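You operate a simulated robot arm through the tools that you are given. There is no shell and no other tool. Be economical: measure what you need, move in short steps, check, and stop when the job is done.

Carry out the task below with a simulated two-armed robot. There is one attempt and no reset: what you move stays moved.

Task
Stop the motor, bleed both sides to nought and switch the main off.
Fine: motor off first; both return levers stay at return, line ends stay in their ports.

It is judged by the outcome, as a careful person would: the job done as asked, and still so three seconds after it is handed in. It fails if anything else is knocked over, pushed out of place, dropped, spilled or broken.

Robot
Two 7-joint arms with three-finger grippers on one trunk, on a base that drives. Base frame: it is fixed to the floor where the robot stands at the start and does not move with it; the origin is under the middle of the robot, x ahead of it, y to its left, z up. Readings come in cm, rad, newtons and seconds.
The left shoulder is at the start at [7, 14.6, 133.8], the right one opposite. With the tool pointing down near the work surface each hand reaches from about 10 to 62 cm from the robot's upright axis, wherever it stands, measured 20 degrees to its own side. Places, roughly: blue inlet lever [40, 0, 50]; blue line end (3x3x13 cm) [60, -10, 90]; blue outlet gauge [70, 20, 70]; blue return lever [70, 20, 50]; green motor switch [80, 10, 120]; main switch [70, 0, 120]; pressure dial [90, 20, 120]; red inlet lever [100, 90, 50]; red line end [125, 75, 75]; red outlet gauge [90, 50, 70]; red return lever [90, 50, 50]. Payload 2.2 kg a hand.
The tool frame of a hand sits at the grasp point between the pads (the TCP): z along the fingers, y along the line on which they close. The tips reach 2.8 cm beyond it. Largest opening 10.2 cm; the body of the gripper starts 7.1 cm behind the TCP.
Orientation is that of the tool frame in the base frame, as [roll, pitch, yaw] about the fixed x, y, z axes, in that order (R = Rz(yaw) Ry(pitch) Rx(roll)). With the fingers straight down and closing along the base's y, the tool's x points along the base's -x, its y along +y and its z along -z.

Tools
- The arms move only by the tool jog_arm. It takes "left_motion", "right_motion" or both (then of equal length, played together; a hand with none holds still); each is a list of rows, each an object of numbers (a shift or turn left out is 0, a gripper value left out holds the last): "dx", "dy", "dz": the shift along the base's x, y, z in cm; "wx", "wy", "wz": the turn, a rotation vector about the base's x, y, z in rad. In form: [{"dx": .., "dy": .., "dz": .., "wx": .., "wy": .., "wz": ..}, ...]. A call has 1 to 10 rows; each row is the pose to reach, as a shift and turn from the pose commanded when the call began. "left_gripper" and "right_gripper" are, for a hand that has rows, the closure, from 0 (fully open) to 1 (shut), set as the call begins (left out, the last holds). A row lasts 0.2 s, in which the tool goes at most 5 cm and 0.15 rad; a call with a longer step from one row to the next is refused whole, and so is a gripper value outside its range. Where a pose cannot be reached the arm comes as near as it can. A force on the tool above 40 N (or 10 N above the force at the start of the call, whichever is more), or a blocked arm, ends the call early, and 0.2 s more pass. Each finger halts on what it meets, pressing with about 43 N; the grip force reading is that of the motor and also rises with nothing between the fingers. The clock runs only during rows and for 0.2 s after the last one: add rows that repeat a pose to give the fingers time. It gives the time, the measured TCP pose, the force on the tool (base axes), the opening and the grip force at its end, in the units of the frame above (readings bear some noise), with the torque about the TCP (base axes, N m) and any sound that the robot's microphone picked up.
- Cameras (640 x 400 px; columns grow to the right, rows downward): "scene" is now at [12.34, 2.95, 155.01]; the picture's right is [0.37, -0.93, -0.00], its down [-0.67, -0.26, -0.70] and it looks along [0.65, 0.26, -0.72] (base axes); focal length 214 px, centre (320, 200). "left" rides on the left gripper at [7.2, 3.8, -8.6] in its tool frame; the picture's right is [-0.47, 0.89, 0.00], its down [-0.60, -0.32, -0.73] and it looks along [-0.65, -0.34, 0.68] (tool axes); focal length 256 px, centre (320, 200). "right" rides on the right gripper at [6.9, 4.4, -8.6] in its tool frame; the picture's right is [-0.53, 0.85, 0.00], its down [-0.58, -0.36, -0.73] and it looks along [-0.62, -0.39, 0.68] (tool axes); focal length 256 px, centre (320, 200). There is no depth. A picture from a camera that has moved, and an enlarged one, comes with that camera's place and axes in the base frame and with its lens.
- capture(camera): a new picture of that camera. The clock stands still meanwhile.
- lift_body(by): slides the trunk up (or, below 0, down) by that many cm; the arms and the scene camera ride with it, the base frame stays. It gives what a move gives, with no picture.
- roll_base(legs): drives the robot by 1 to 6 legs, each [ahead, left, turn to the left] in cm, cm and rad, along the robot's own axes; the way and the turn of a leg run together, so that a leg with both is an arc; at most 150 cm and 3.142 rad a leg. The arms and the cameras ride along, it lands a little off, and it stops where it bumps. It gives what a move gives.
- pan_tilt(pan, tilt): turns the head with the scene camera to pan (to the left, within 1.501 rad either way) and tilt (down, from -0.506 to 1.204), counted from straight ahead of the robot. It gives what a move gives.
- zoom(camera, box): a new picture of the part [left, top, right, bottom] of that camera's present view, enlarged. The clock stands still meanwhile.
- job_done(): hands the job in; it is judged then, once.

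Go step by step. Nothing tells you exact positions but the pictures and the camera data: compare them with the known pose of the tool, close in by small moves and look again before you grip or let go. The budget is 120 turns and 88 pictures, counting those below and the enlarged ones. Unless the task says otherwise, let go and move clear before handing in, and close with one line.

The tools are called after "Call:" as name(argument=value, ...) on one line, values as JSON. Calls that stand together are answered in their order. jog_arm: Moves the arms, as the interface text tells. Its arguments: {"type":"object","properties":{"left_motion":{"type":"array","items":{"type":"object","properties":{"dx":{"type":"number"},"dy":{"type":"number"},"dz":{"type":"number"},"wx":{"type":"number"},"wy":{"type":"number"},"wz":{"type":"number"}}}},"left_gripper":{"type":"number"},"right_motion":{"type":"array","items":{"type":"object","properties":{"dx":{"type":"number"},"dy":{"type":"number"},"dz":{"type":"number"},"wx":{"type":"number"},"wy":{"type":"number"},"wz":{"type":"number"}}}},"right_gripper":{"type":"number"}},"required":[]} The other tools are called the same way: lift_body (by) slides the trunk up or down; roll_base (legs) drives the base; pan_tilt (pan, tilt) turns the head that bears the scene camera; capture (camera) takes a picture; zoom (camera, box) takes an enlarged picture of a part of a camera's view; job_done () hands the job in.

At the start:

```text
time_s: 0.0
left_tcp_pos: [37.25, 38.27, 136.38]
left_tool_rot: [-3.141, 0.002, -3.139]
left_force: [0.2, 0.2, 0.7]
left_ft_torque: [-0.01, 0.01, -0.01]
left_gripper_width: 10.19
left_grip_force: 0.0
right_tcp_pos: [35.01, -0.97, 139.69]
right_tool_rot: [3.14, 0.001, 3.138]
right_force: [0.1, 0.1, -0.6]
right_ft_torque: [0.01, 0.01, -0.01]
right_gripper_width: 10.18
right_grip_force: 0.1
trunk travel left (down, up): [-87.5, 6.5]
robot x, y, heading: [0.12, 0.27, -0.002]
head pan, tilt: [0.375, 0.801]
```

scene: 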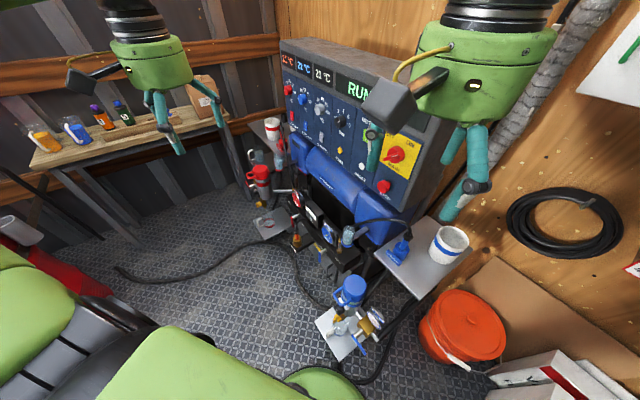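
right: 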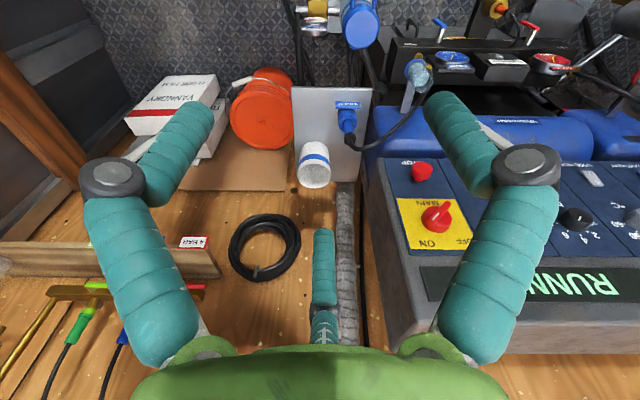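
left: 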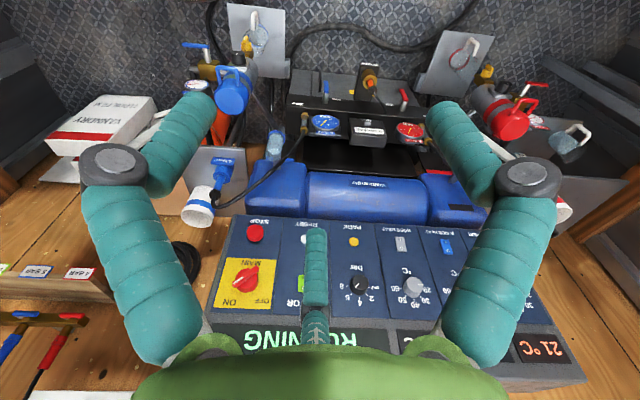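

I see a control console (sloped panel with MAIN switch, green motor switch, pressure dial), and hydraulic blue/red sides with gauges below. I'll zoom in for details before moving.

Call:
zoom(camera="scene", box=[270, 40, 450, 200])

Call:
zoom(camera="scene", box=[230, 160, 420, 370])

Call:
zoom(camera="left", box=[180, 180, 500, 380])

Call:
zoom(camera="left", box=[160, 0, 600, 240])

```text
2.50 times, centred on (360, 120) of scene
camera zoom: at [12.34, 2.95, 155.01], right [0.37, -0.93, 0.0], down [-0.67, -0.26, -0.7], along [0.65, 0.26, -0.72], focal length 536 px, centre (220, 400)
```

zoom: 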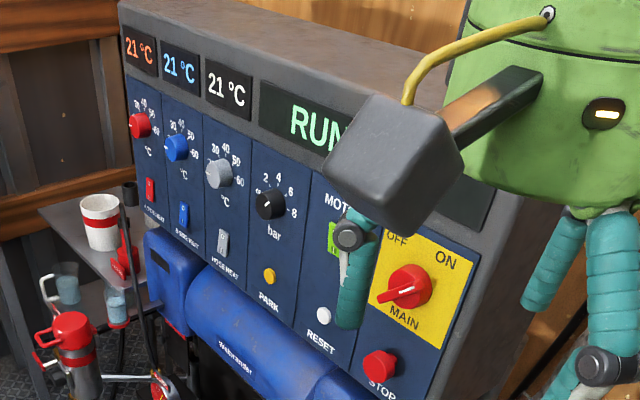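

```text
1.90 times, centred on (325, 265) of scene
camera zoom: at [12.34, 2.95, 155.01], right [0.37, -0.93, 0.0], down [-0.67, -0.26, -0.7], along [0.65, 0.26, -0.72], focal length 408 px, centre (310, 76)
```

zoom: 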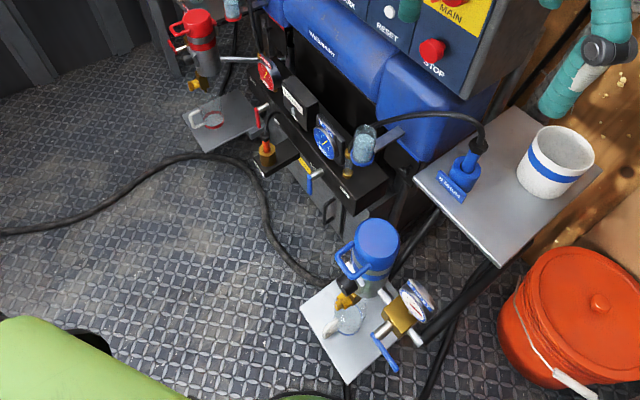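

```text
2.00 times, centred on (340, 280) of left
camera zoom: at [30.05, 42.01, 144.88], right [0.46, 0.89, 0.0], down [0.6, -0.32, 0.73], along [0.65, -0.34, -0.68], focal length 512 px, centre (280, 40)
```

zoom: 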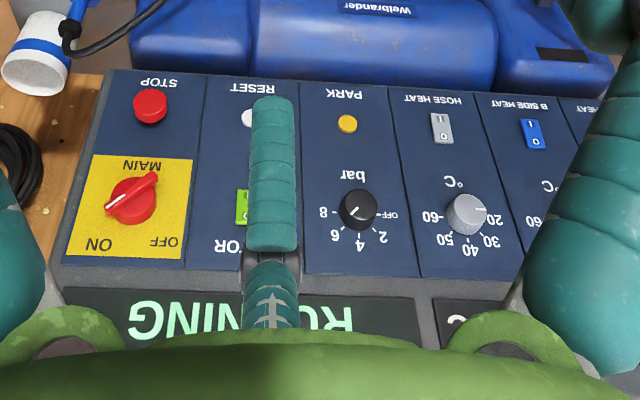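

```text
1.45 times, centred on (380, 120) of left
camera zoom: at [30.05, 42.01, 144.88], right [0.46, 0.89, 0.0], down [0.6, -0.32, 0.73], along [0.65, -0.34, -0.68], focal length 372 px, centre (233, 316)
```

zoom: 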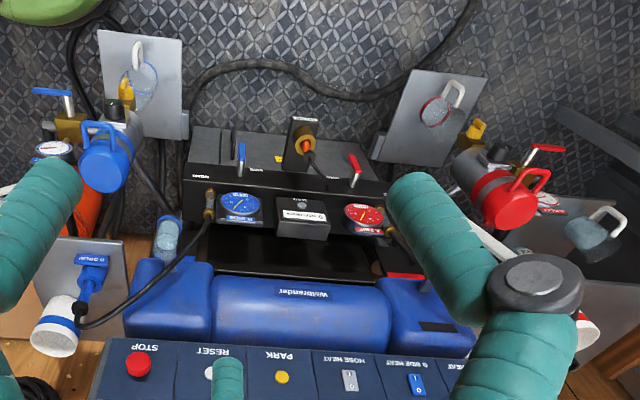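

The right hand blocks the view of the panel. I'll move it aside to the right and look again.

Call:
jog_arm(right_motion=[{"dy": -4.5}, {"dy": -9}, {"dy": -13.5}, {"dy": -18}, {"dy": -22}, {"dy": -26}], left_motion=[{"dy": 2}, {"dy": 4}, {"dy": 6}, {"dy": 8}, {"dy": 8}, {"dy": 8}])

Call:
zoom(camera="scene", box=[270, 40, 450, 200])

Call:
zoom(camera="scene", box=[370, 200, 490, 300])

Call:
zoom(camera="scene", box=[280, 180, 400, 280])

Call:
zoom(camera="scene", box=[230, 100, 320, 240])

```text
time_s: 1.4
left_tcp_pos: [37.21, 46.16, 136.45]
left_tool_rot: [3.14, 0.001, 3.141]
left_force: [-0.4, -0.5, -0.1]
left_ft_torque: [-0.02, -0.03, -0.02]
left_gripper_width: 10.18
left_grip_force: 0.1
right_tcp_pos: [35.03, -27.01, 139.47]
right_tool_rot: [3.139, 0.001, 3.14]
right_force: [-0.4, -0.3, 0.3]
right_ft_torque: [0.03, 0.01, 0.0]
right_gripper_width: 10.19
right_grip_force: 0.1
trunk travel left (down, up): [-87.5, 6.5]
robot x, y, heading: [-0.17, 0.1, 0.001]
head pan, tilt: [0.375, 0.801]
```

```text
2.50 times, centred on (360, 120) of scene
camera zoom: at [12.22, 2.73, 155.02], right [0.37, -0.93, 0.0], down [-0.67, -0.26, -0.7], along [0.65, 0.26, -0.72], focal length 536 px, centre (220, 400)
```

zoom: 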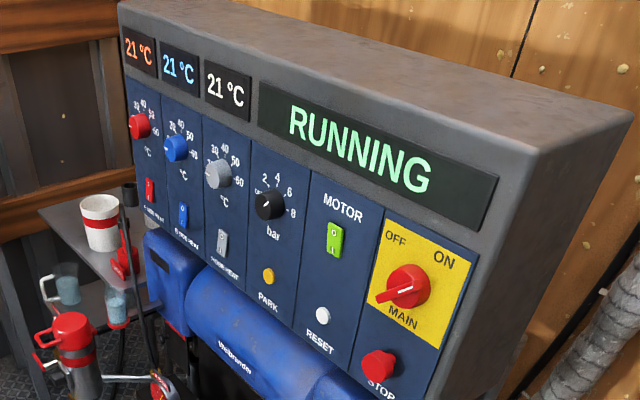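

```text
4.00 times, centred on (430, 250) of scene
camera zoom: at [12.22, 2.73, 155.02], right [0.37, -0.93, 0.0], down [-0.67, -0.26, -0.7], along [0.65, 0.26, -0.72], focal length 858 px, centre (-120, 0)
```

zoom: 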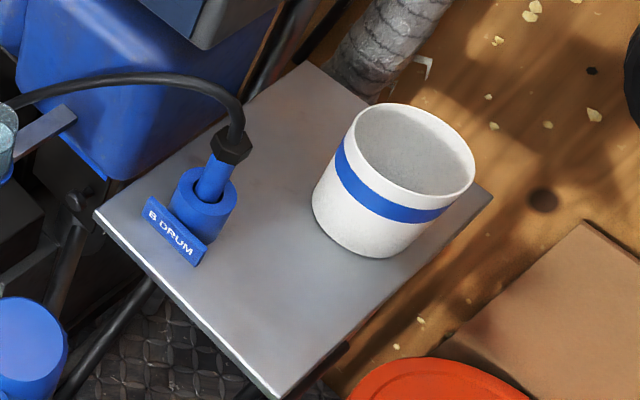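

```text
4.00 times, centred on (340, 230) of scene
camera zoom: at [12.22, 2.73, 155.02], right [0.37, -0.93, 0.0], down [-0.67, -0.26, -0.7], along [0.65, 0.26, -0.72], focal length 858 px, centre (240, 80)
```

zoom: 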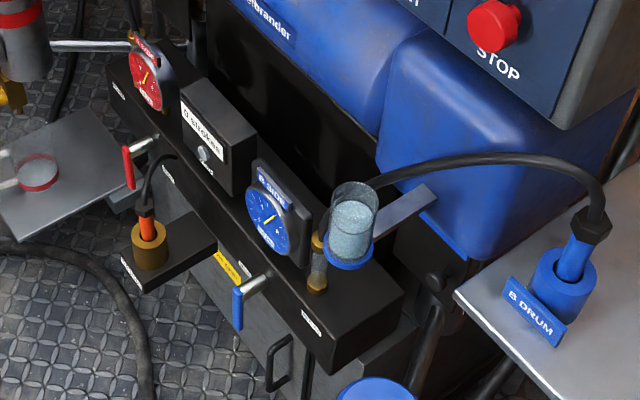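

```text
2.86 times, centred on (275, 170) of scene
camera zoom: at [12.22, 2.73, 155.02], right [0.37, -0.93, 0.0], down [-0.67, -0.26, -0.7], along [0.65, 0.26, -0.72], focal length 613 px, centre (449, 286)
```

zoom: 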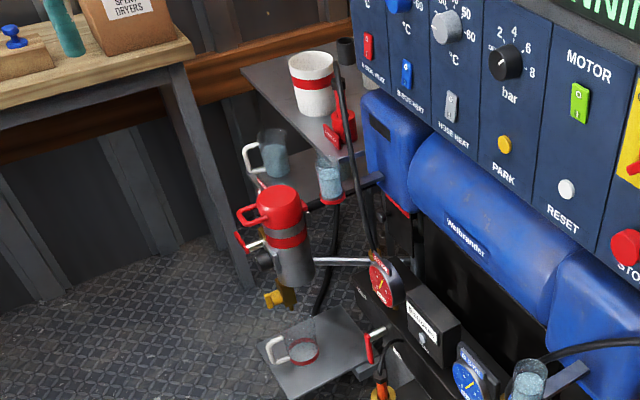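

Next I'll take closer views of the gauges, the return levers, the inlet levers and the red port.

Call:
zoom(camera="scene", box=[310, 215, 360, 265])

Call:
zoom(camera="scene", box=[280, 180, 330, 230])

Call:
zoom(camera="scene", box=[310, 265, 400, 365])

Call:
zoom(camera="left", box=[270, 50, 450, 200])

Call:
zoom(camera="left", box=[440, 60, 640, 260])

```text
8.00 times, centred on (335, 240) of scene
camera zoom: at [12.22, 2.73, 155.02], right [0.37, -0.93, 0.0], down [-0.67, -0.26, -0.7], along [0.65, 0.26, -0.72], focal length 1716 px, centre (200, -120)
```

zoom: 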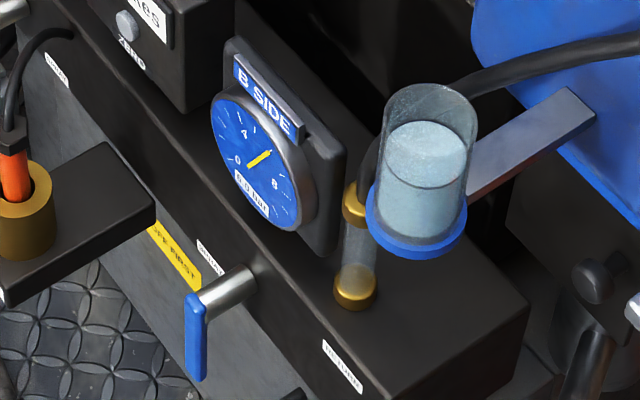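

```text
8.00 times, centred on (305, 205) of scene
camera zoom: at [12.22, 2.73, 155.02], right [0.37, -0.93, 0.0], down [-0.67, -0.26, -0.7], along [0.65, 0.26, -0.72], focal length 1716 px, centre (440, 160)
```

zoom: 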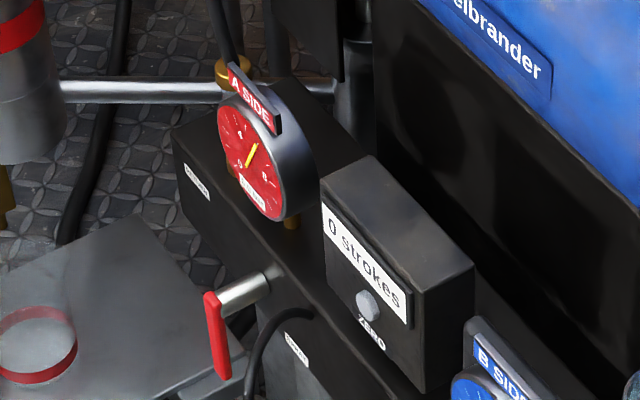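

```text
4.00 times, centred on (355, 315) of scene
camera zoom: at [12.22, 2.73, 155.02], right [0.37, -0.93, 0.0], down [-0.67, -0.26, -0.7], along [0.65, 0.26, -0.72], focal length 858 px, centre (180, -260)
```

zoom: 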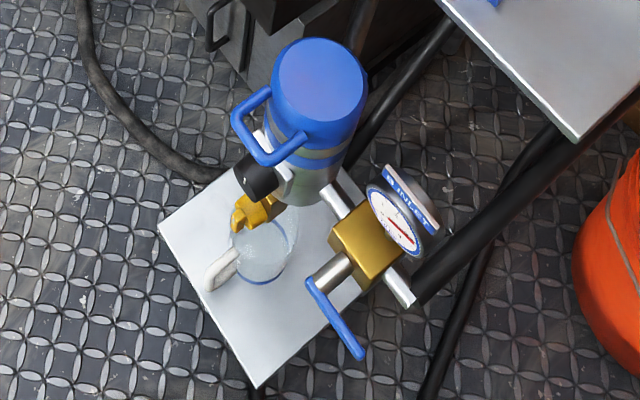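

```text
2.67 times, centred on (360, 125) of left
camera zoom: at [29.97, 49.88, 145.07], right [0.46, 0.89, 0.0], down [0.6, -0.32, 0.73], along [0.65, -0.34, -0.68], focal length 683 px, centre (213, 400)
```

zoom: 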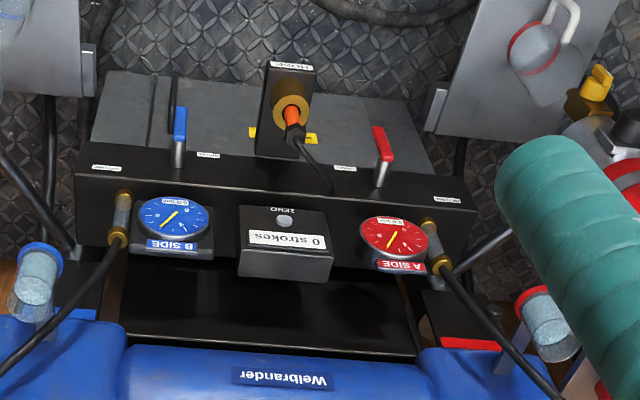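

```text
2.00 times, centred on (540, 160) of left
camera zoom: at [29.97, 49.88, 145.07], right [0.46, 0.89, 0.0], down [0.6, -0.32, 0.73], along [0.65, -0.34, -0.68], focal length 512 px, centre (-120, 280)
```

zoom: 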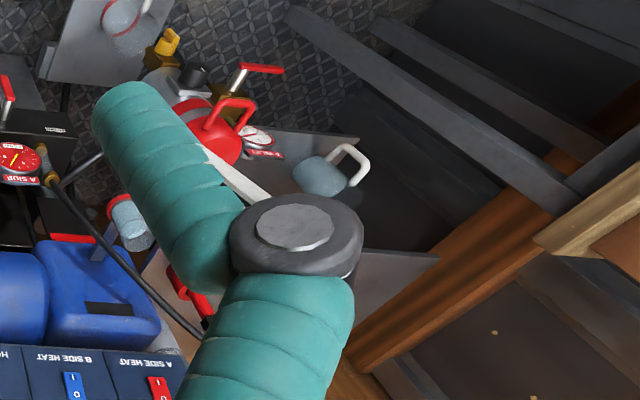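

The gauges read about 6 bar, and the panel is vertical, facing about (-0.81, 0.58). I place the motor switch near (76.8, 12.4, 119.5) and the main near (69.8, 2.4, 119.5). I'll check the switch faces and the floor to my left before driving to face the panel.

Call:
zoom(camera="scene", box=[340, 105, 420, 175])

Call:
pan_tilt(pan=1.2, tilt=0.9)

Call:
capture(camera="scene")

Call:
pan_tilt(pan=0.2, tilt=1.15)

Call:
capture(camera="scene")

```text
5.71 times, centred on (380, 140) of scene
camera zoom: at [12.22, 2.73, 155.02], right [0.37, -0.93, 0.0], down [-0.67, -0.26, -0.7], along [0.65, 0.26, -0.72], focal length 1226 px, centre (-23, 543)
```

zoom: 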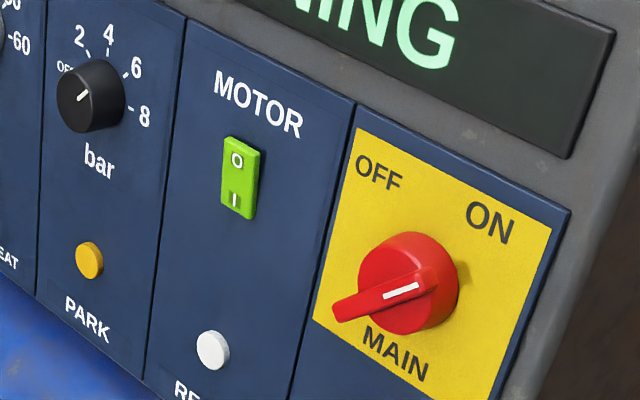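

```text
time_s: 2.5
left_tcp_pos: [37.37, 46.4, 136.32]
left_tool_rot: [3.141, 0.001, -3.141]
left_force: [0.3, 1.1, 0.2]
left_ft_torque: [0.01, -0.02, 0.0]
left_gripper_width: 10.19
left_grip_force: 0.1
right_tcp_pos: [35.1, -26.65, 139.55]
right_tool_rot: [3.14, 0.002, 3.14]
right_force: [-0.2, -0.6, -0.5]
right_ft_torque: [0.02, 0.0, -0.01]
right_gripper_width: 10.19
right_grip_force: 0.0
trunk travel left (down, up): [-87.5, 6.5]
robot x, y, heading: [-0.04, 0.1, 0.0]
head pan, tilt: [1.201, 0.901]
```

```text
70 pictures are left
camera scene: at [7.59, 7.05, 154.23], right [0.93, -0.36, 0.0], down [-0.28, -0.73, -0.62], along [0.23, 0.58, -0.78], focal length 214 px, centre (320, 200)
```

scene: 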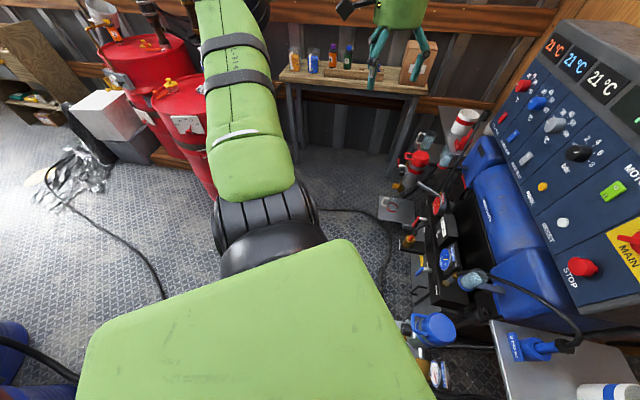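

```text
time_s: 3.8
left_tcp_pos: [37.35, 46.31, 136.38]
left_tool_rot: [3.141, 0.002, -3.141]
left_force: [0.8, 0.0, -0.8]
left_ft_torque: [-0.02, 0.03, 0.03]
left_gripper_width: 10.18
left_grip_force: 0.0
right_tcp_pos: [35.2, -26.79, 139.53]
right_tool_rot: [3.141, 0.001, 3.14]
right_force: [0.1, -0.5, 0.1]
right_ft_torque: [0.02, -0.04, -0.02]
right_gripper_width: 10.21
right_grip_force: 0.1
trunk travel left (down, up): [-87.5, 6.5]
robot x, y, heading: [0.36, -0.51, 0.0]
head pan, tilt: [0.201, 1.15]
```

```text
69 pictures are left
camera scene: at [10.68, 1.23, 152.54], right [0.2, -0.98, 0.0], down [-0.89, -0.18, -0.41], along [0.4, 0.08, -0.91], focal length 214 px, centre (320, 200)
```

scene: 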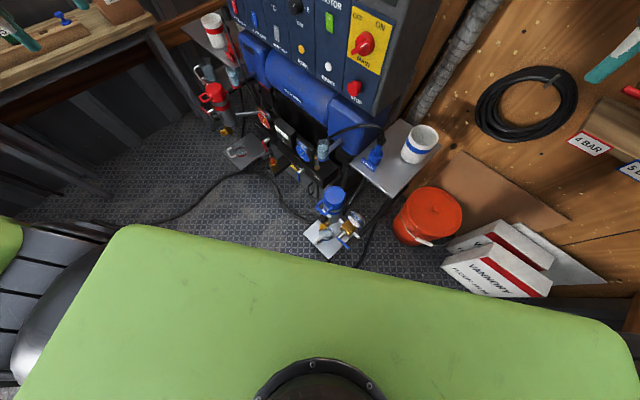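

The rocker shows O at the top and I at the bottom, and the main's bar points to ON at upper right. The floor to the left is clear, so I'll drive to about (25, 42) facing the panel squarely.

Call:
roll_base(legs=[[0, 42, 0], [25, 0, 0], [0, 0, -0.62]])

Call:
pan_tilt(pan=0, tilt=0.75)

Call:
capture(camera="scene")

```text
time_s: 8.0
left_tcp_pos: [62.91, 87.46, 136.16]
left_tool_rot: [-3.142, -0.004, 3.127]
left_force: [0.2, -0.6, -0.2]
left_ft_torque: [0.01, 0.05, 0.02]
left_gripper_width: 10.18
left_grip_force: 0.1
right_tcp_pos: [59.37, 14.47, 139.47]
right_tool_rot: [3.139, -0.004, 3.125]
right_force: [0.7, 0.4, 0.1]
right_ft_torque: [-0.02, 0.03, -0.03]
right_gripper_width: 10.21
right_grip_force: 0.1
trunk travel left (down, up): [-87.5, 6.5]
robot x, y, heading: [24.55, 41.79, -0.018]
head pan, tilt: [0.201, 1.15]
stopped in leg 3: the robot was blocked; the commanded pose is now the measured one
```

```text
time_s: 8.9
left_tcp_pos: [62.45, 87.64, 136.33]
left_tool_rot: [3.14, 0.003, 3.127]
left_force: [0.1, 0.5, 0.6]
left_ft_torque: [0.04, -0.01, 0.0]
left_gripper_width: 10.2
left_grip_force: 0.1
right_tcp_pos: [59.05, 14.45, 139.59]
right_tool_rot: [3.139, 0.002, 3.127]
right_force: [-0.6, 0.6, -0.1]
right_ft_torque: [-0.02, -0.01, 0.02]
right_gripper_width: 10.19
right_grip_force: 0.0
trunk travel left (down, up): [-87.5, 6.5]
robot x, y, heading: [24.3, 41.77, -0.014]
head pan, tilt: [0.0, 0.75]
```

```text
68 pictures are left
camera scene: at [37.42, 41.59, 155.43], right [-0.01, -1.0, 0.0], down [-0.68, 0.01, -0.73], along [0.73, -0.01, -0.68], focal length 214 px, centre (320, 200)
```

scene: 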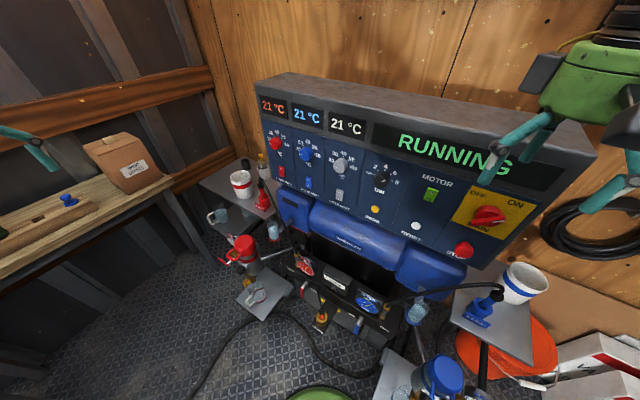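

The turn was blocked by something. I'll look down and around to find what it met.

Call:
pan_tilt(pan=-0.5, tilt=1.2)

Call:
capture(camera="scene")

Call:
pan_tilt(pan=-1.4, tilt=1.1)

Call:
capture(camera="scene")

Call:
pan_tilt(pan=1.4, tilt=1.1)

Call:
capture(camera="scene")

```text
time_s: 9.8
left_tcp_pos: [62.47, 87.5, 136.29]
left_tool_rot: [3.14, 0.001, 3.125]
left_force: [0.4, -0.4, -0.3]
left_ft_torque: [0.01, -0.01, -0.01]
left_gripper_width: 10.19
left_grip_force: 0.1
right_tcp_pos: [59.08, 14.46, 139.67]
right_tool_rot: [3.138, 0.0, 3.128]
right_force: [0.2, -0.4, 0.4]
right_ft_torque: [0.0, 0.0, 0.03]
right_gripper_width: 10.19
right_grip_force: 0.0
trunk travel left (down, up): [-87.5, 6.5]
robot x, y, heading: [24.43, 41.91, -0.017]
head pan, tilt: [-0.499, 1.201]
```

```text
67 pictures are left
camera scene: at [34.17, 38.94, 152.25], right [-0.49, -0.87, 0.0], down [-0.81, 0.46, -0.36], along [0.32, -0.18, -0.93], focal length 214 px, centre (320, 200)
```

scene: 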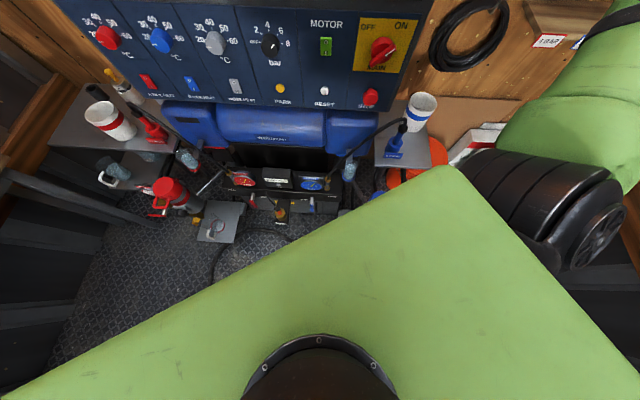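

```text
time_s: 11.0
left_tcp_pos: [62.5, 87.47, 136.4]
left_tool_rot: [-3.141, 0.0, 3.128]
left_force: [-0.4, 0.3, -0.2]
left_ft_torque: [0.0, -0.02, 0.02]
left_gripper_width: 10.18
left_grip_force: 0.1
right_tcp_pos: [59.13, 14.5, 139.6]
right_tool_rot: [3.14, -0.001, 3.127]
right_force: [-0.3, -1.5, 0.0]
right_ft_torque: [0.01, 0.01, 0.0]
right_gripper_width: 10.18
right_grip_force: 0.0
trunk travel left (down, up): [-87.5, 6.5]
robot x, y, heading: [24.44, 41.99, -0.011]
head pan, tilt: [-1.4, 1.1]
```

```text
66 pictures are left
camera scene: at [30.26, 35.45, 152.85], right [-0.99, -0.16, 0.0], down [-0.14, 0.88, -0.45], along [0.07, -0.45, -0.89], focal length 214 px, centre (320, 200)
```

scene: 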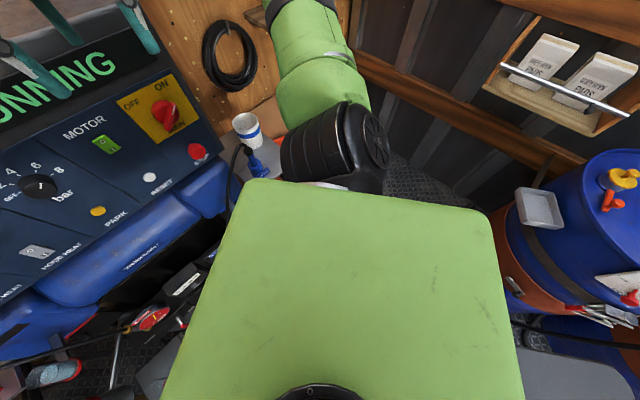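

```text
time_s: 13.5
left_tcp_pos: [62.52, 87.47, 136.37]
left_tool_rot: [-3.142, 0.0, 3.127]
left_force: [-0.1, 1.1, -0.5]
left_ft_torque: [-0.01, 0.01, 0.02]
left_gripper_width: 10.21
left_grip_force: 0.1
right_tcp_pos: [59.01, 14.39, 139.59]
right_tool_rot: [3.141, 0.0, 3.127]
right_force: [0.1, -0.8, 0.6]
right_ft_torque: [-0.01, -0.02, 0.03]
right_gripper_width: 10.19
right_grip_force: 0.1
trunk travel left (down, up): [-87.5, 6.5]
robot x, y, heading: [24.47, 41.99, -0.015]
head pan, tilt: [1.4, 1.1]
```

```text
65 pictures are left
camera scene: at [30.44, 47.89, 152.85], right [0.98, -0.19, 0.0], down [-0.17, -0.88, -0.45], along [0.08, 0.45, -0.89], focal length 214 px, centre (320, 200)
```

scene: 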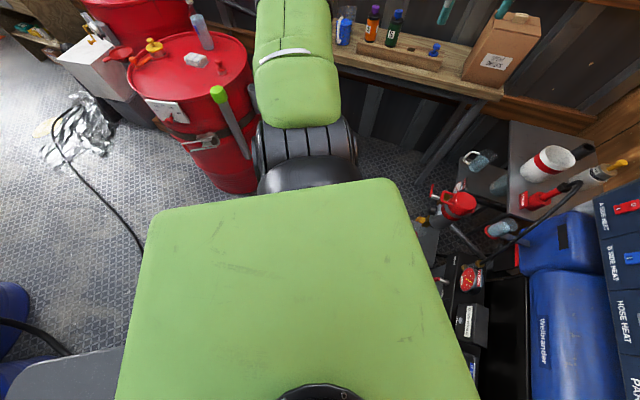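

Most likely the base's right side touched the blue pump's tray near (40, 17). I'll back off 18 cm to the left, check that station is undisturbed, then turn.

Call:
roll_base(legs=[[0, 18, 0]])

Call:
pan_tilt(pan=-0.7, tilt=1.0)

Call:
capture(camera="scene")

```text
time_s: 15.0
left_tcp_pos: [62.52, 104.98, 136.54]
left_tool_rot: [3.138, 0.0, 3.131]
left_force: [1.0, -0.1, 0.3]
left_ft_torque: [0.03, -0.01, 0.01]
left_gripper_width: 10.18
left_grip_force: 0.1
right_tcp_pos: [59.44, 31.84, 139.51]
right_tool_rot: [3.137, 0.001, 3.128]
right_force: [0.4, -0.7, 0.4]
right_ft_torque: [0.07, 0.03, 0.0]
right_gripper_width: 10.2
right_grip_force: 0.1
trunk travel left (down, up): [-87.5, 6.5]
robot x, y, heading: [24.82, 59.27, -0.011]
head pan, tilt: [1.4, 1.1]
```

```text
time_s: 17.0
left_tcp_pos: [62.42, 105.38, 136.34]
left_tool_rot: [3.141, 0.0, 3.133]
left_force: [0.5, -0.1, 0.6]
left_ft_torque: [0.01, -0.04, -0.01]
left_gripper_width: 10.18
left_grip_force: 0.1
right_tcp_pos: [59.44, 32.36, 139.59]
right_tool_rot: [3.141, 0.001, 3.126]
right_force: [-0.6, -0.6, 0.7]
right_ft_torque: [-0.02, -0.03, 0.01]
right_gripper_width: 10.17
right_grip_force: 0.1
trunk travel left (down, up): [-87.5, 6.5]
robot x, y, heading: [24.59, 59.37, -0.013]
head pan, tilt: [-0.7, 1.0]
```

```text
64 pictures are left
camera scene: at [34.78, 54.94, 153.51], right [-0.65, -0.76, 0.0], down [-0.64, 0.55, -0.54], along [0.41, -0.35, -0.84], focal length 214 px, centre (320, 200)
```

scene: 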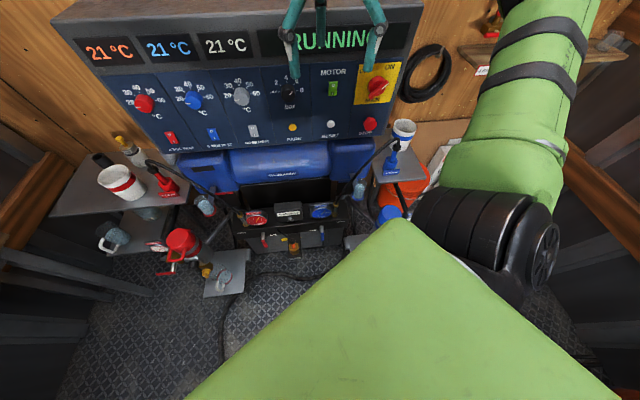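

The blue station looks upright. I'll now turn right in place.

Call:
roll_base(legs=[[0, 0, -0.6]])

Call:
capture(camera="scene")

```text
time_s: 19.0
left_tcp_pos: [81.88, 76.1, 136.28]
left_tool_rot: [-3.141, 0.0, 2.531]
left_force: [0.2, -0.5, 0.4]
left_ft_torque: [-0.02, 0.01, -0.01]
left_gripper_width: 10.21
left_grip_force: 0.1
right_tcp_pos: [38.14, 17.57, 139.66]
right_tool_rot: [3.14, -0.001, 2.529]
right_force: [0.5, -0.4, -0.1]
right_ft_torque: [-0.02, 0.0, -0.02]
right_gripper_width: 10.2
right_grip_force: 0.0
trunk travel left (down, up): [-87.5, 6.5]
robot x, y, heading: [24.48, 59.77, -0.612]
head pan, tilt: [-0.7, 1.0]
```

```text
63 pictures are left
camera scene: at [30.43, 50.04, 153.51], right [-0.97, -0.26, 0.0], down [-0.22, 0.81, -0.54], along [0.14, -0.52, -0.84], focal length 214 px, centre (320, 200)
```

scene: 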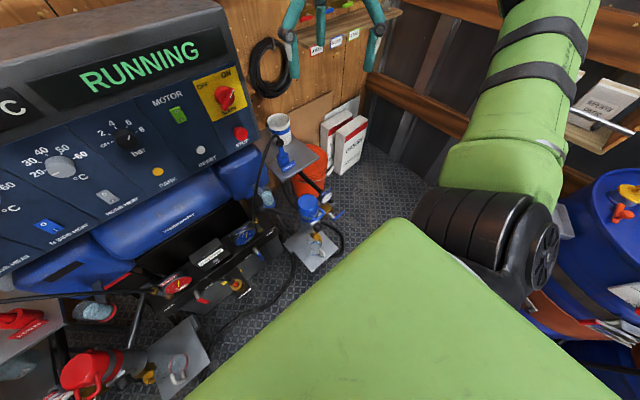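

The turn succeeded and nothing is disturbed. I'll now raise the left hand to point horizontally at the panel with its fingers shut, moving toward the motor switch.

Call:
jog_arm(left_gripper=1, left_motion=[{"dx": -1.2, "dy": -3, "wx": -0.0845, "wy": -0.1204}, {"dx": -2.4, "dy": -6, "wx": -0.169, "wy": -0.2408}, {"dx": -3.6, "dy": -9, "wx": -0.2535, "wy": -0.3612}, {"dx": -4.8, "dy": -12, "wx": -0.338, "wy": -0.4816}, {"dx": -6, "dy": -15, "wx": -0.4225, "wy": -0.602}, {"dx": -7.2, "dy": -18, "wx": -0.507, "wy": -0.7224}, {"dx": -8.4, "dy": -21, "wx": -0.5915, "wy": -0.8428}, {"dx": -9.6, "dy": -24, "wx": -0.676, "wy": -0.9632}, {"dx": -10.8, "dy": -27, "wx": -0.7605, "wy": -1.0836}, {"dx": -12, "dy": -30, "wx": -0.845, "wy": -1.204}])

Call:
pan_tilt(pan=-0.05, tilt=0.55)

Call:
capture(camera="scene")

```text
time_s: 21.2
left_tcp_pos: [72.39, 41.35, 138.0]
left_tool_rot: [-3.13, 1.471, 2.539]
left_force: [0.0, -0.4, -0.2]
left_ft_torque: [0.02, 0.03, 0.03]
left_gripper_width: 0.19
left_grip_force: 31.3
left hand out of reach, approached as far as the arm can: row 7, 8, 9, 10
right_tcp_pos: [37.98, 17.08, 139.38]
right_tool_rot: [3.138, -0.001, 2.529]
right_force: [0.9, -1.1, -0.3]
right_ft_torque: [0.06, -0.02, 0.01]
right_gripper_width: 10.21
right_grip_force: 0.1
trunk travel left (down, up): [-87.5, 6.5]
robot x, y, heading: [24.87, 59.61, -0.609]
head pan, tilt: [-0.7, 1.0]
```

```text
time_s: 22.3
left_tcp_pos: [72.34, 41.9, 138.09]
left_tool_rot: [-3.128, 1.47, 2.546]
left_force: [0.4, -1.2, 0.5]
left_ft_torque: [-0.02, 0.0, 0.0]
left_gripper_width: 0.21
left_grip_force: 31.3
right_tcp_pos: [37.98, 17.48, 139.51]
right_tool_rot: [3.141, 0.004, 2.527]
right_force: [-0.1, 0.7, -0.2]
right_ft_torque: [0.0, 0.0, -0.01]
right_gripper_width: 10.2
right_grip_force: 0.2
trunk travel left (down, up): [-87.5, 6.5]
robot x, y, heading: [24.51, 59.71, -0.612]
head pan, tilt: [-0.051, 0.55]
```

```text
62 pictures are left
camera scene: at [35.63, 51.27, 157.16], right [-0.61, -0.79, 0.0], down [-0.41, 0.32, -0.85], along [0.67, -0.52, -0.52], focal length 214 px, centre (320, 200)
```

scene: 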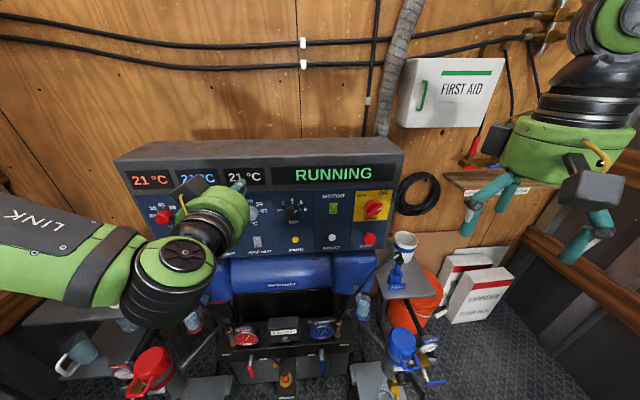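

The hand was too close to the body to complete the turn there. Moving out toward the switch should allow it.

Call:
jog_arm(left_motion=[{"dx": -0.3, "dy": -3, "dz": -2}, {"dx": -0.6, "dy": -6, "dz": -4}, {"dx": -0.9, "dy": -9, "dz": -6.5}, {"dx": -1.2, "dy": -12, "dz": -9}, {"dx": -1.5, "dy": -15, "dz": -12}, {"dx": -1.8, "dy": -18, "dz": -14.5, "wx": -0.02, "wy": -0.03}, {"dx": -2.2, "dy": -20, "dz": -16.5, "wx": -0.04, "wy": -0.06}, {"dx": -2.6, "dy": -22, "dz": -17.3, "wx": -0.058, "wy": -0.082}, {"dx": -2.6, "dy": -22, "dz": -17.3, "wx": -0.058, "wy": -0.082}])

Call:
capture(camera="left")

Call:
capture(camera="scene")

```text
time_s: 24.3
left_tcp_pos: [77.53, 36.21, 130.08]
left_tool_rot: [-1.227, 1.567, -1.839]
left_force: [0.3, -0.7, -0.4]
left_ft_torque: [0.01, -0.02, -0.01]
left_gripper_width: 0.23
left_grip_force: 31.6
left hand out of reach, approached as far as the arm can: row 2, 3, 4, 5, 6, 7, 8, 9
right_tcp_pos: [38.03, 17.53, 139.58]
right_tool_rot: [3.138, 0.0, 2.53]
right_force: [0.0, 0.3, -0.3]
right_ft_torque: [-0.04, 0.02, -0.02]
right_gripper_width: 10.22
right_grip_force: 0.1
trunk travel left (down, up): [-87.5, 6.5]
robot x, y, heading: [24.88, 59.43, -0.615]
head pan, tilt: [-0.051, 0.55]
```

```text
61 pictures are left
camera left: at [72.65, 44.15, 122.91], right [0.51, 0.73, 0.46], down [-0.78, 0.16, 0.6], along [0.36, -0.67, 0.65], focal length 256 px, centre (320, 200)
```

left: 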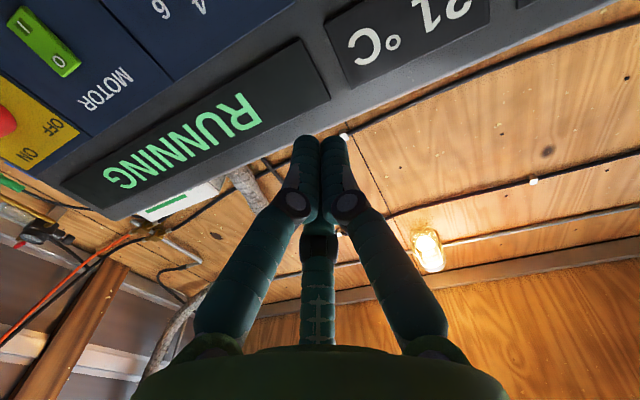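

```text
60 pictures are left
camera scene: at [35.67, 51.19, 157.16], right [-0.61, -0.79, 0.0], down [-0.41, 0.32, -0.85], along [0.67, -0.52, -0.52], focal length 214 px, centre (320, 200)
```

scene: 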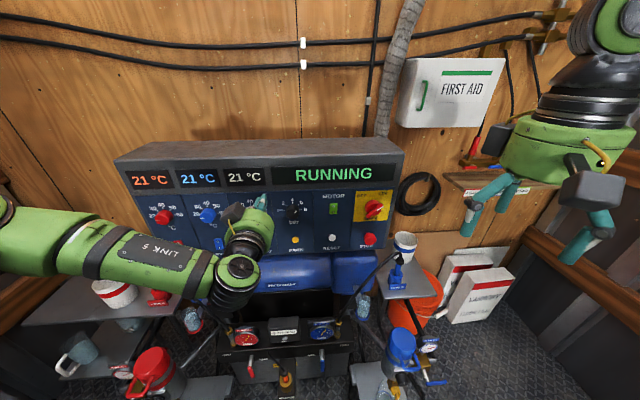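

The left arm stalls when it crosses inward. The right arm is better placed for both switches, so I'll move the left aside and bring the right forward, pitching it up to face the panel.

Call:
jog_arm(left_motion=[{"dx": 1, "dy": 1.5, "dz": 0.5}, {"dx": 2, "dy": 3, "dz": 1}, {"dx": 3, "dy": 4.5, "dz": 1.5}, {"dx": 4, "dy": 6, "dz": 2}, {"dx": 5, "dy": 7.5, "dz": 2}, {"dx": 6, "dy": 9, "dz": 2}, {"dx": 7, "dy": 10, "dz": 2}, {"dx": 8, "dy": 11.5, "dz": 2}, {"dx": 8, "dy": 12, "dz": 2}, {"dx": 8, "dy": 12, "dz": 2}], right_gripper=1, right_motion=[{"dx": 4}, {"dx": 8}, {"dx": 12, "wx": -0.08, "wy": -0.115}, {"dx": 15, "wx": -0.161, "wy": -0.229}, {"dx": 18, "wx": -0.241, "wy": -0.344}, {"dx": 20, "wx": -0.322, "wy": -0.458}, {"dx": 22, "wx": -0.402, "wy": -0.573}, {"dx": 24, "wx": -0.483, "wy": -0.687}, {"dx": 25.5, "wx": -0.563, "wy": -0.802}, {"dx": 27, "wx": -0.644, "wy": -0.916}])

Call:
capture(camera="scene")

```text
time_s: 26.5
left_tcp_pos: [85.54, 48.08, 131.99]
left_tool_rot: [-1.1, 1.568, -1.711]
left_force: [-0.8, 0.0, 0.0]
left_ft_torque: [0.0, 0.01, -0.02]
left_gripper_width: 0.18
left_grip_force: 30.8
right_tcp_pos: [65.16, 17.56, 139.6]
right_tool_rot: [3.137, 1.123, 2.525]
right_force: [0.4, -0.4, 0.1]
right_ft_torque: [-0.01, -0.01, 0.01]
right_gripper_width: 0.21
right_grip_force: 31.4
trunk travel left (down, up): [-87.5, 6.5]
robot x, y, heading: [24.98, 59.78, -0.609]
head pan, tilt: [-0.051, 0.55]
```

```text
59 pictures are left
camera scene: at [35.69, 51.09, 157.16], right [-0.61, -0.79, 0.0], down [-0.41, 0.32, -0.85], along [0.67, -0.52, -0.52], focal length 214 px, centre (320, 200)
```

scene: 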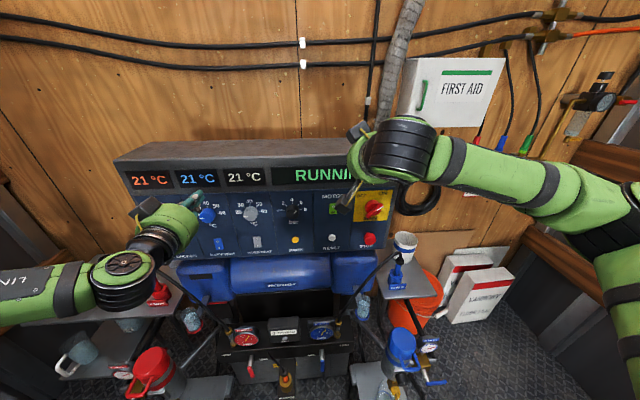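

The right arm reaches well. I'll finish the pitch-up and come down to a standoff in front of the motor switch.

Call:
jog_arm(right_motion=[{"dx": 0.3, "dy": 0.3, "dz": -3, "wx": -0.064, "wy": -0.092}, {"dx": 0.6, "dy": 0.5, "dz": -6, "wx": -0.128, "wy": -0.184}, {"dx": 1, "dy": 0.7, "dz": -9, "wx": -0.192, "wy": -0.276}, {"dx": 1.4, "dy": 1, "dz": -12, "wx": -0.257, "wy": -0.366}, {"dx": 1.8, "dy": 1.2, "dz": -15, "wx": -0.257, "wy": -0.366}, {"dx": 2.1, "dy": 1.4, "dz": -17.5, "wx": -0.257, "wy": -0.366}, {"dx": 2.4, "dy": 1.5, "dz": -18.9, "wx": -0.257, "wy": -0.366}, {"dx": 2.4, "dy": 1.5, "dz": -18.9, "wx": -0.257, "wy": -0.366}])

Call:
capture(camera="right")

Call:
zoom(camera="scene", box=[280, 150, 430, 260])

```text
time_s: 28.3
left_tcp_pos: [85.56, 47.8, 132.17]
left_tool_rot: [-0.753, 1.57, -1.364]
left_force: [-0.6, -0.2, 0.5]
left_ft_torque: [-0.01, 0.04, 0.06]
left_gripper_width: 0.2
left_grip_force: 31.4
right_tcp_pos: [68.26, 21.87, 122.27]
right_tool_rot: [2.716, 1.565, 2.101]
right_force: [0.6, 0.6, 0.9]
right_ft_torque: [-0.02, -0.02, 0.01]
right_gripper_width: 0.19
right_grip_force: 30.7
right hand out of reach, approached as far as the arm can: row 4, 5, 6, 7, 8
trunk travel left (down, up): [-87.5, 6.5]
robot x, y, heading: [24.85, 59.25, -0.612]
head pan, tilt: [-0.051, 0.55]
```

```text
58 pictures are left
camera right: at [63.81, 30.42, 115.46], right [0.49, 0.69, 0.54], down [-0.81, 0.12, 0.58], along [0.33, -0.72, 0.61], focal length 256 px, centre (320, 200)
```

right: 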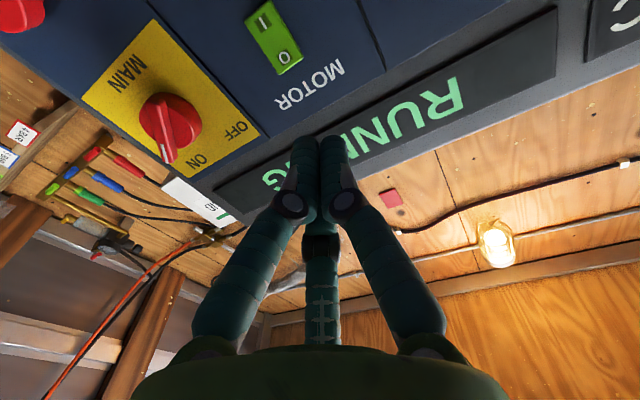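

```text
3.64 times, centred on (355, 205) of scene
camera zoom: at [35.65, 50.86, 157.14], right [-0.61, -0.79, 0.0], down [-0.41, 0.32, -0.85], along [0.67, -0.52, -0.52], focal length 780 px, centre (193, 182)
```

zoom: 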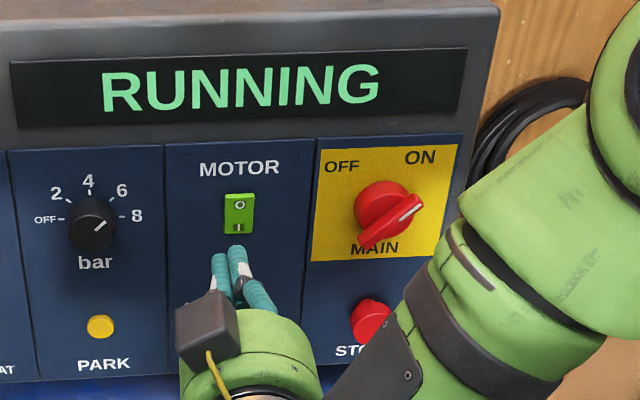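

Wrist pitch limits the arm when it points below shoulder height. Lowering the trunk 18 cm should ease it, and the fingertips are about 8 cm clear of the panel.

Call:
lift_body(by=-18)

Call:
jog_arm(right_motion=[{"dx": 0, "dy": -0.5, "dz": 3}, {"dx": -0.1, "dy": -1, "dz": 7}, {"dx": -0.3, "dy": -2, "dz": 11}, {"dx": -0.5, "dy": -2.5, "dz": 14}, {"dx": -0.7, "dy": -2.9, "dz": 16.4}, {"dx": -0.7, "dy": -2.9, "dz": 16.4}])

Call:
capture(camera="right")

Call:
zoom(camera="scene", box=[280, 120, 430, 230])

```text
time_s: 30.3
left_tcp_pos: [85.47, 48.14, 113.98]
left_tool_rot: [-1.02, 1.569, -1.634]
left_force: [0.8, -0.7, -0.1]
left_ft_torque: [0.02, 0.03, -0.01]
left_gripper_width: 0.24
left_grip_force: 31.2
right_tcp_pos: [68.26, 22.04, 104.36]
right_tool_rot: [3.026, 1.565, 2.412]
right_force: [-0.8, 0.1, 0.1]
right_ft_torque: [-0.02, 0.0, 0.02]
right_gripper_width: 0.23
right_grip_force: 31.6
trunk travel left (down, up): [-69.5, 24.5]
robot x, y, heading: [24.71, 59.44, -0.61]
head pan, tilt: [-0.051, 0.55]
```

```text
time_s: 31.7
left_tcp_pos: [85.61, 48.11, 113.95]
left_tool_rot: [-1.273, 1.568, -1.885]
left_force: [1.1, -0.2, -1.7]
left_ft_torque: [-0.02, 0.0, 0.0]
left_gripper_width: 0.18
left_grip_force: 31.6
right_tcp_pos: [67.5, 19.03, 120.9]
right_tool_rot: [3.123, 1.566, 2.51]
right_force: [-0.7, -0.2, 0.8]
right_ft_torque: [0.0, 0.01, 0.01]
right_gripper_width: 0.21
right_grip_force: 31.8
trunk travel left (down, up): [-69.5, 24.5]
robot x, y, heading: [24.65, 59.46, -0.609]
head pan, tilt: [-0.051, 0.55]
```

```text
56 pictures are left
camera right: at [63.0, 27.58, 114.01], right [0.49, 0.69, 0.53], down [-0.8, 0.12, 0.58], along [0.33, -0.72, 0.61], focal length 256 px, centre (320, 200)
```

right: 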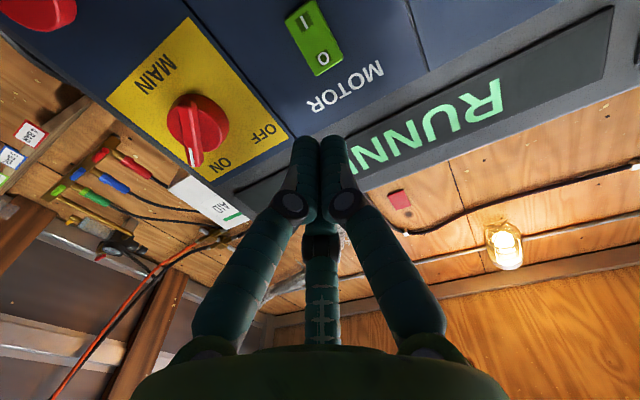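

```text
3.64 times, centred on (355, 175) of scene
camera zoom: at [35.71, 51.17, 139.16], right [-0.61, -0.79, 0.0], down [-0.41, 0.32, -0.85], along [0.67, -0.52, -0.52], focal length 780 px, centre (193, 291)
```

zoom: 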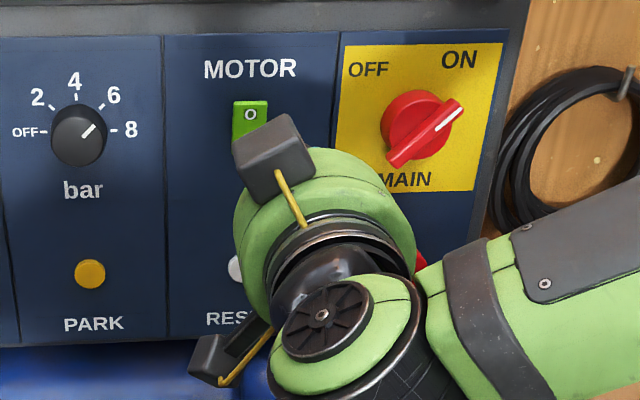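

Control is now precise. The O half is at about (77.4, 13.3, 119.8), so I'll align laterally and close to a couple of centimetres.

Call:
jog_arm(right_motion=[{"dx": 0.5, "dy": 0.75, "dz": -0.8}, {"dx": 2.5, "dy": -0.65, "dz": -0.8}, {"dx": 4.6, "dy": -2.1, "dz": -0.8}, {"dx": 4.6, "dy": -2.1, "dz": -0.8}])

Call:
capture(camera="right")

Call:
zoom(camera="scene", box=[300, 120, 380, 170])

```text
time_s: 32.7
left_tcp_pos: [85.39, 48.15, 114.01]
left_tool_rot: [-0.971, 1.569, -1.583]
left_force: [-0.1, 0.5, -0.2]
left_ft_torque: [-0.02, 0.0, -0.04]
left_gripper_width: 0.18
left_grip_force: 31.5
right_tcp_pos: [72.3, 17.05, 119.93]
right_tool_rot: [3.046, 1.566, 2.428]
right_force: [0.3, 0.9, 0.6]
right_ft_torque: [0.04, -0.02, 0.02]
right_gripper_width: 0.21
right_grip_force: 31.9
trunk travel left (down, up): [-69.5, 24.5]
robot x, y, heading: [24.55, 59.6, -0.609]
head pan, tilt: [-0.051, 0.55]
```

```text
54 pictures are left
camera right: at [67.74, 25.62, 113.11], right [0.49, 0.69, 0.53], down [-0.81, 0.12, 0.58], along [0.33, -0.71, 0.61], focal length 256 px, centre (320, 200)
```

right: 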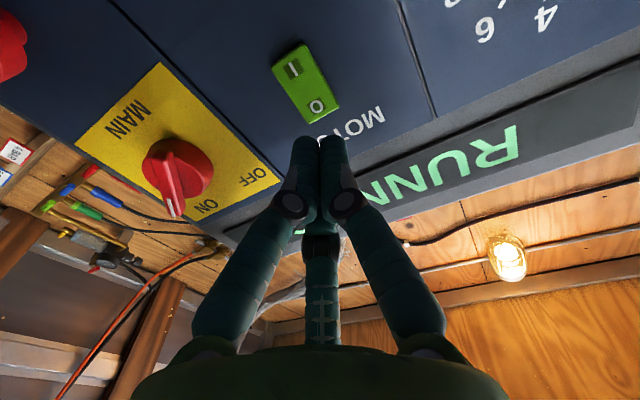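

```text
8.00 times, centred on (340, 145) of scene
camera zoom: at [35.64, 51.25, 139.17], right [-0.61, -0.79, 0.0], down [-0.41, 0.32, -0.85], along [0.67, -0.52, -0.52], focal length 1716 px, centre (160, 640)
```

zoom: 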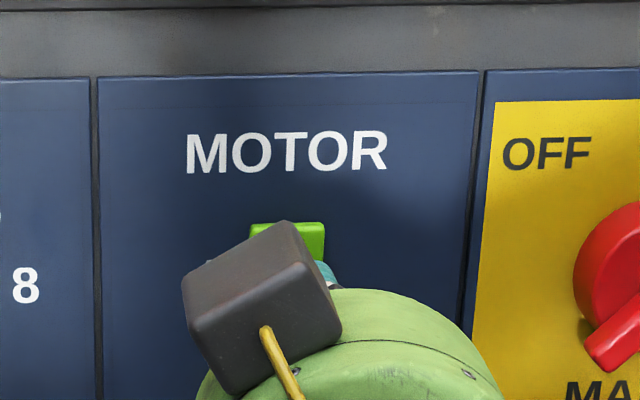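

Aligned with the O half. I'll press in small steps and check.

Call:
jog_arm(right_motion=[{"dx": 1.23, "dy": -0.86, "dz": -0.4}, {"dx": 1.8, "dy": -1.26, "dz": -0.4}, {"dx": 2.3, "dy": -1.6, "dz": -0.4}, {"dx": 2.6, "dy": -1.83, "dz": -0.4}, {"dx": 2.9, "dy": -2.03, "dz": -0.4}, {"dx": 3.1, "dy": -2.17, "dz": -0.4}, {"dx": 3.3, "dy": -2.3, "dz": -0.4}])

Call:
capture(camera="right")

Call:
capture(camera="scene")

```text
time_s: 34.3
left_tcp_pos: [85.54, 48.15, 113.89]
left_tool_rot: [-1.177, 1.571, -1.789]
left_force: [-0.3, -0.1, 0.3]
left_ft_torque: [0.02, 0.0, -0.01]
left_gripper_width: 0.24
left_grip_force: 30.9
right_tcp_pos: [75.65, 14.73, 119.42]
right_tool_rot: [3.1, 1.565, 2.484]
right_force: [-0.4, 0.4, 0.5]
right_ft_torque: [0.03, -0.01, 0.02]
right_gripper_width: 0.22
right_grip_force: 31.5
trunk travel left (down, up): [-69.5, 24.5]
robot x, y, heading: [24.75, 59.88, -0.609]
head pan, tilt: [-0.051, 0.55]
```

```text
52 pictures are left
camera right: at [71.06, 23.35, 112.7], right [0.49, 0.69, 0.53], down [-0.8, 0.12, 0.58], along [0.33, -0.71, 0.61], focal length 256 px, centre (320, 200)
```

right: 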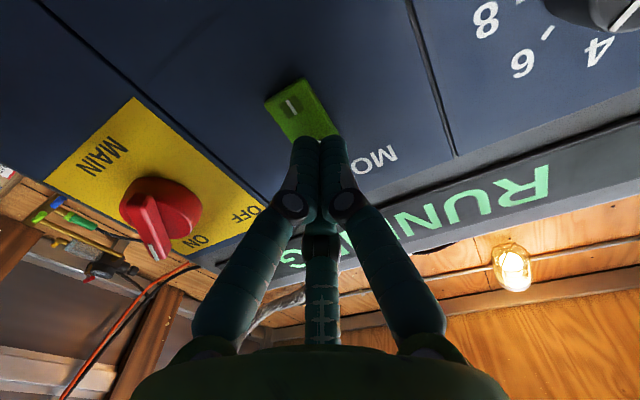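

```text
51 pictures are left
camera scene: at [35.69, 51.18, 139.16], right [-0.61, -0.79, 0.0], down [-0.41, 0.32, -0.85], along [0.67, -0.52, -0.52], focal length 214 px, centre (320, 200)
```

scene: 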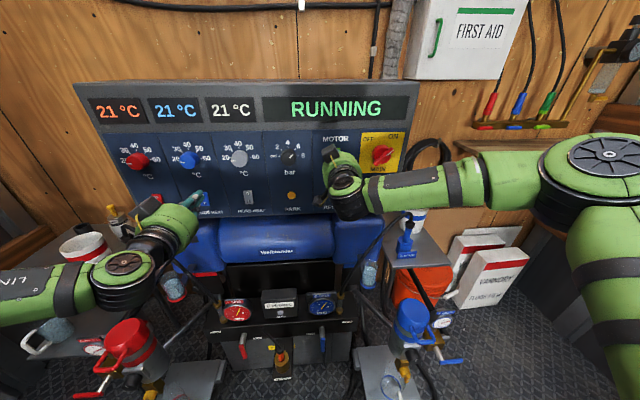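

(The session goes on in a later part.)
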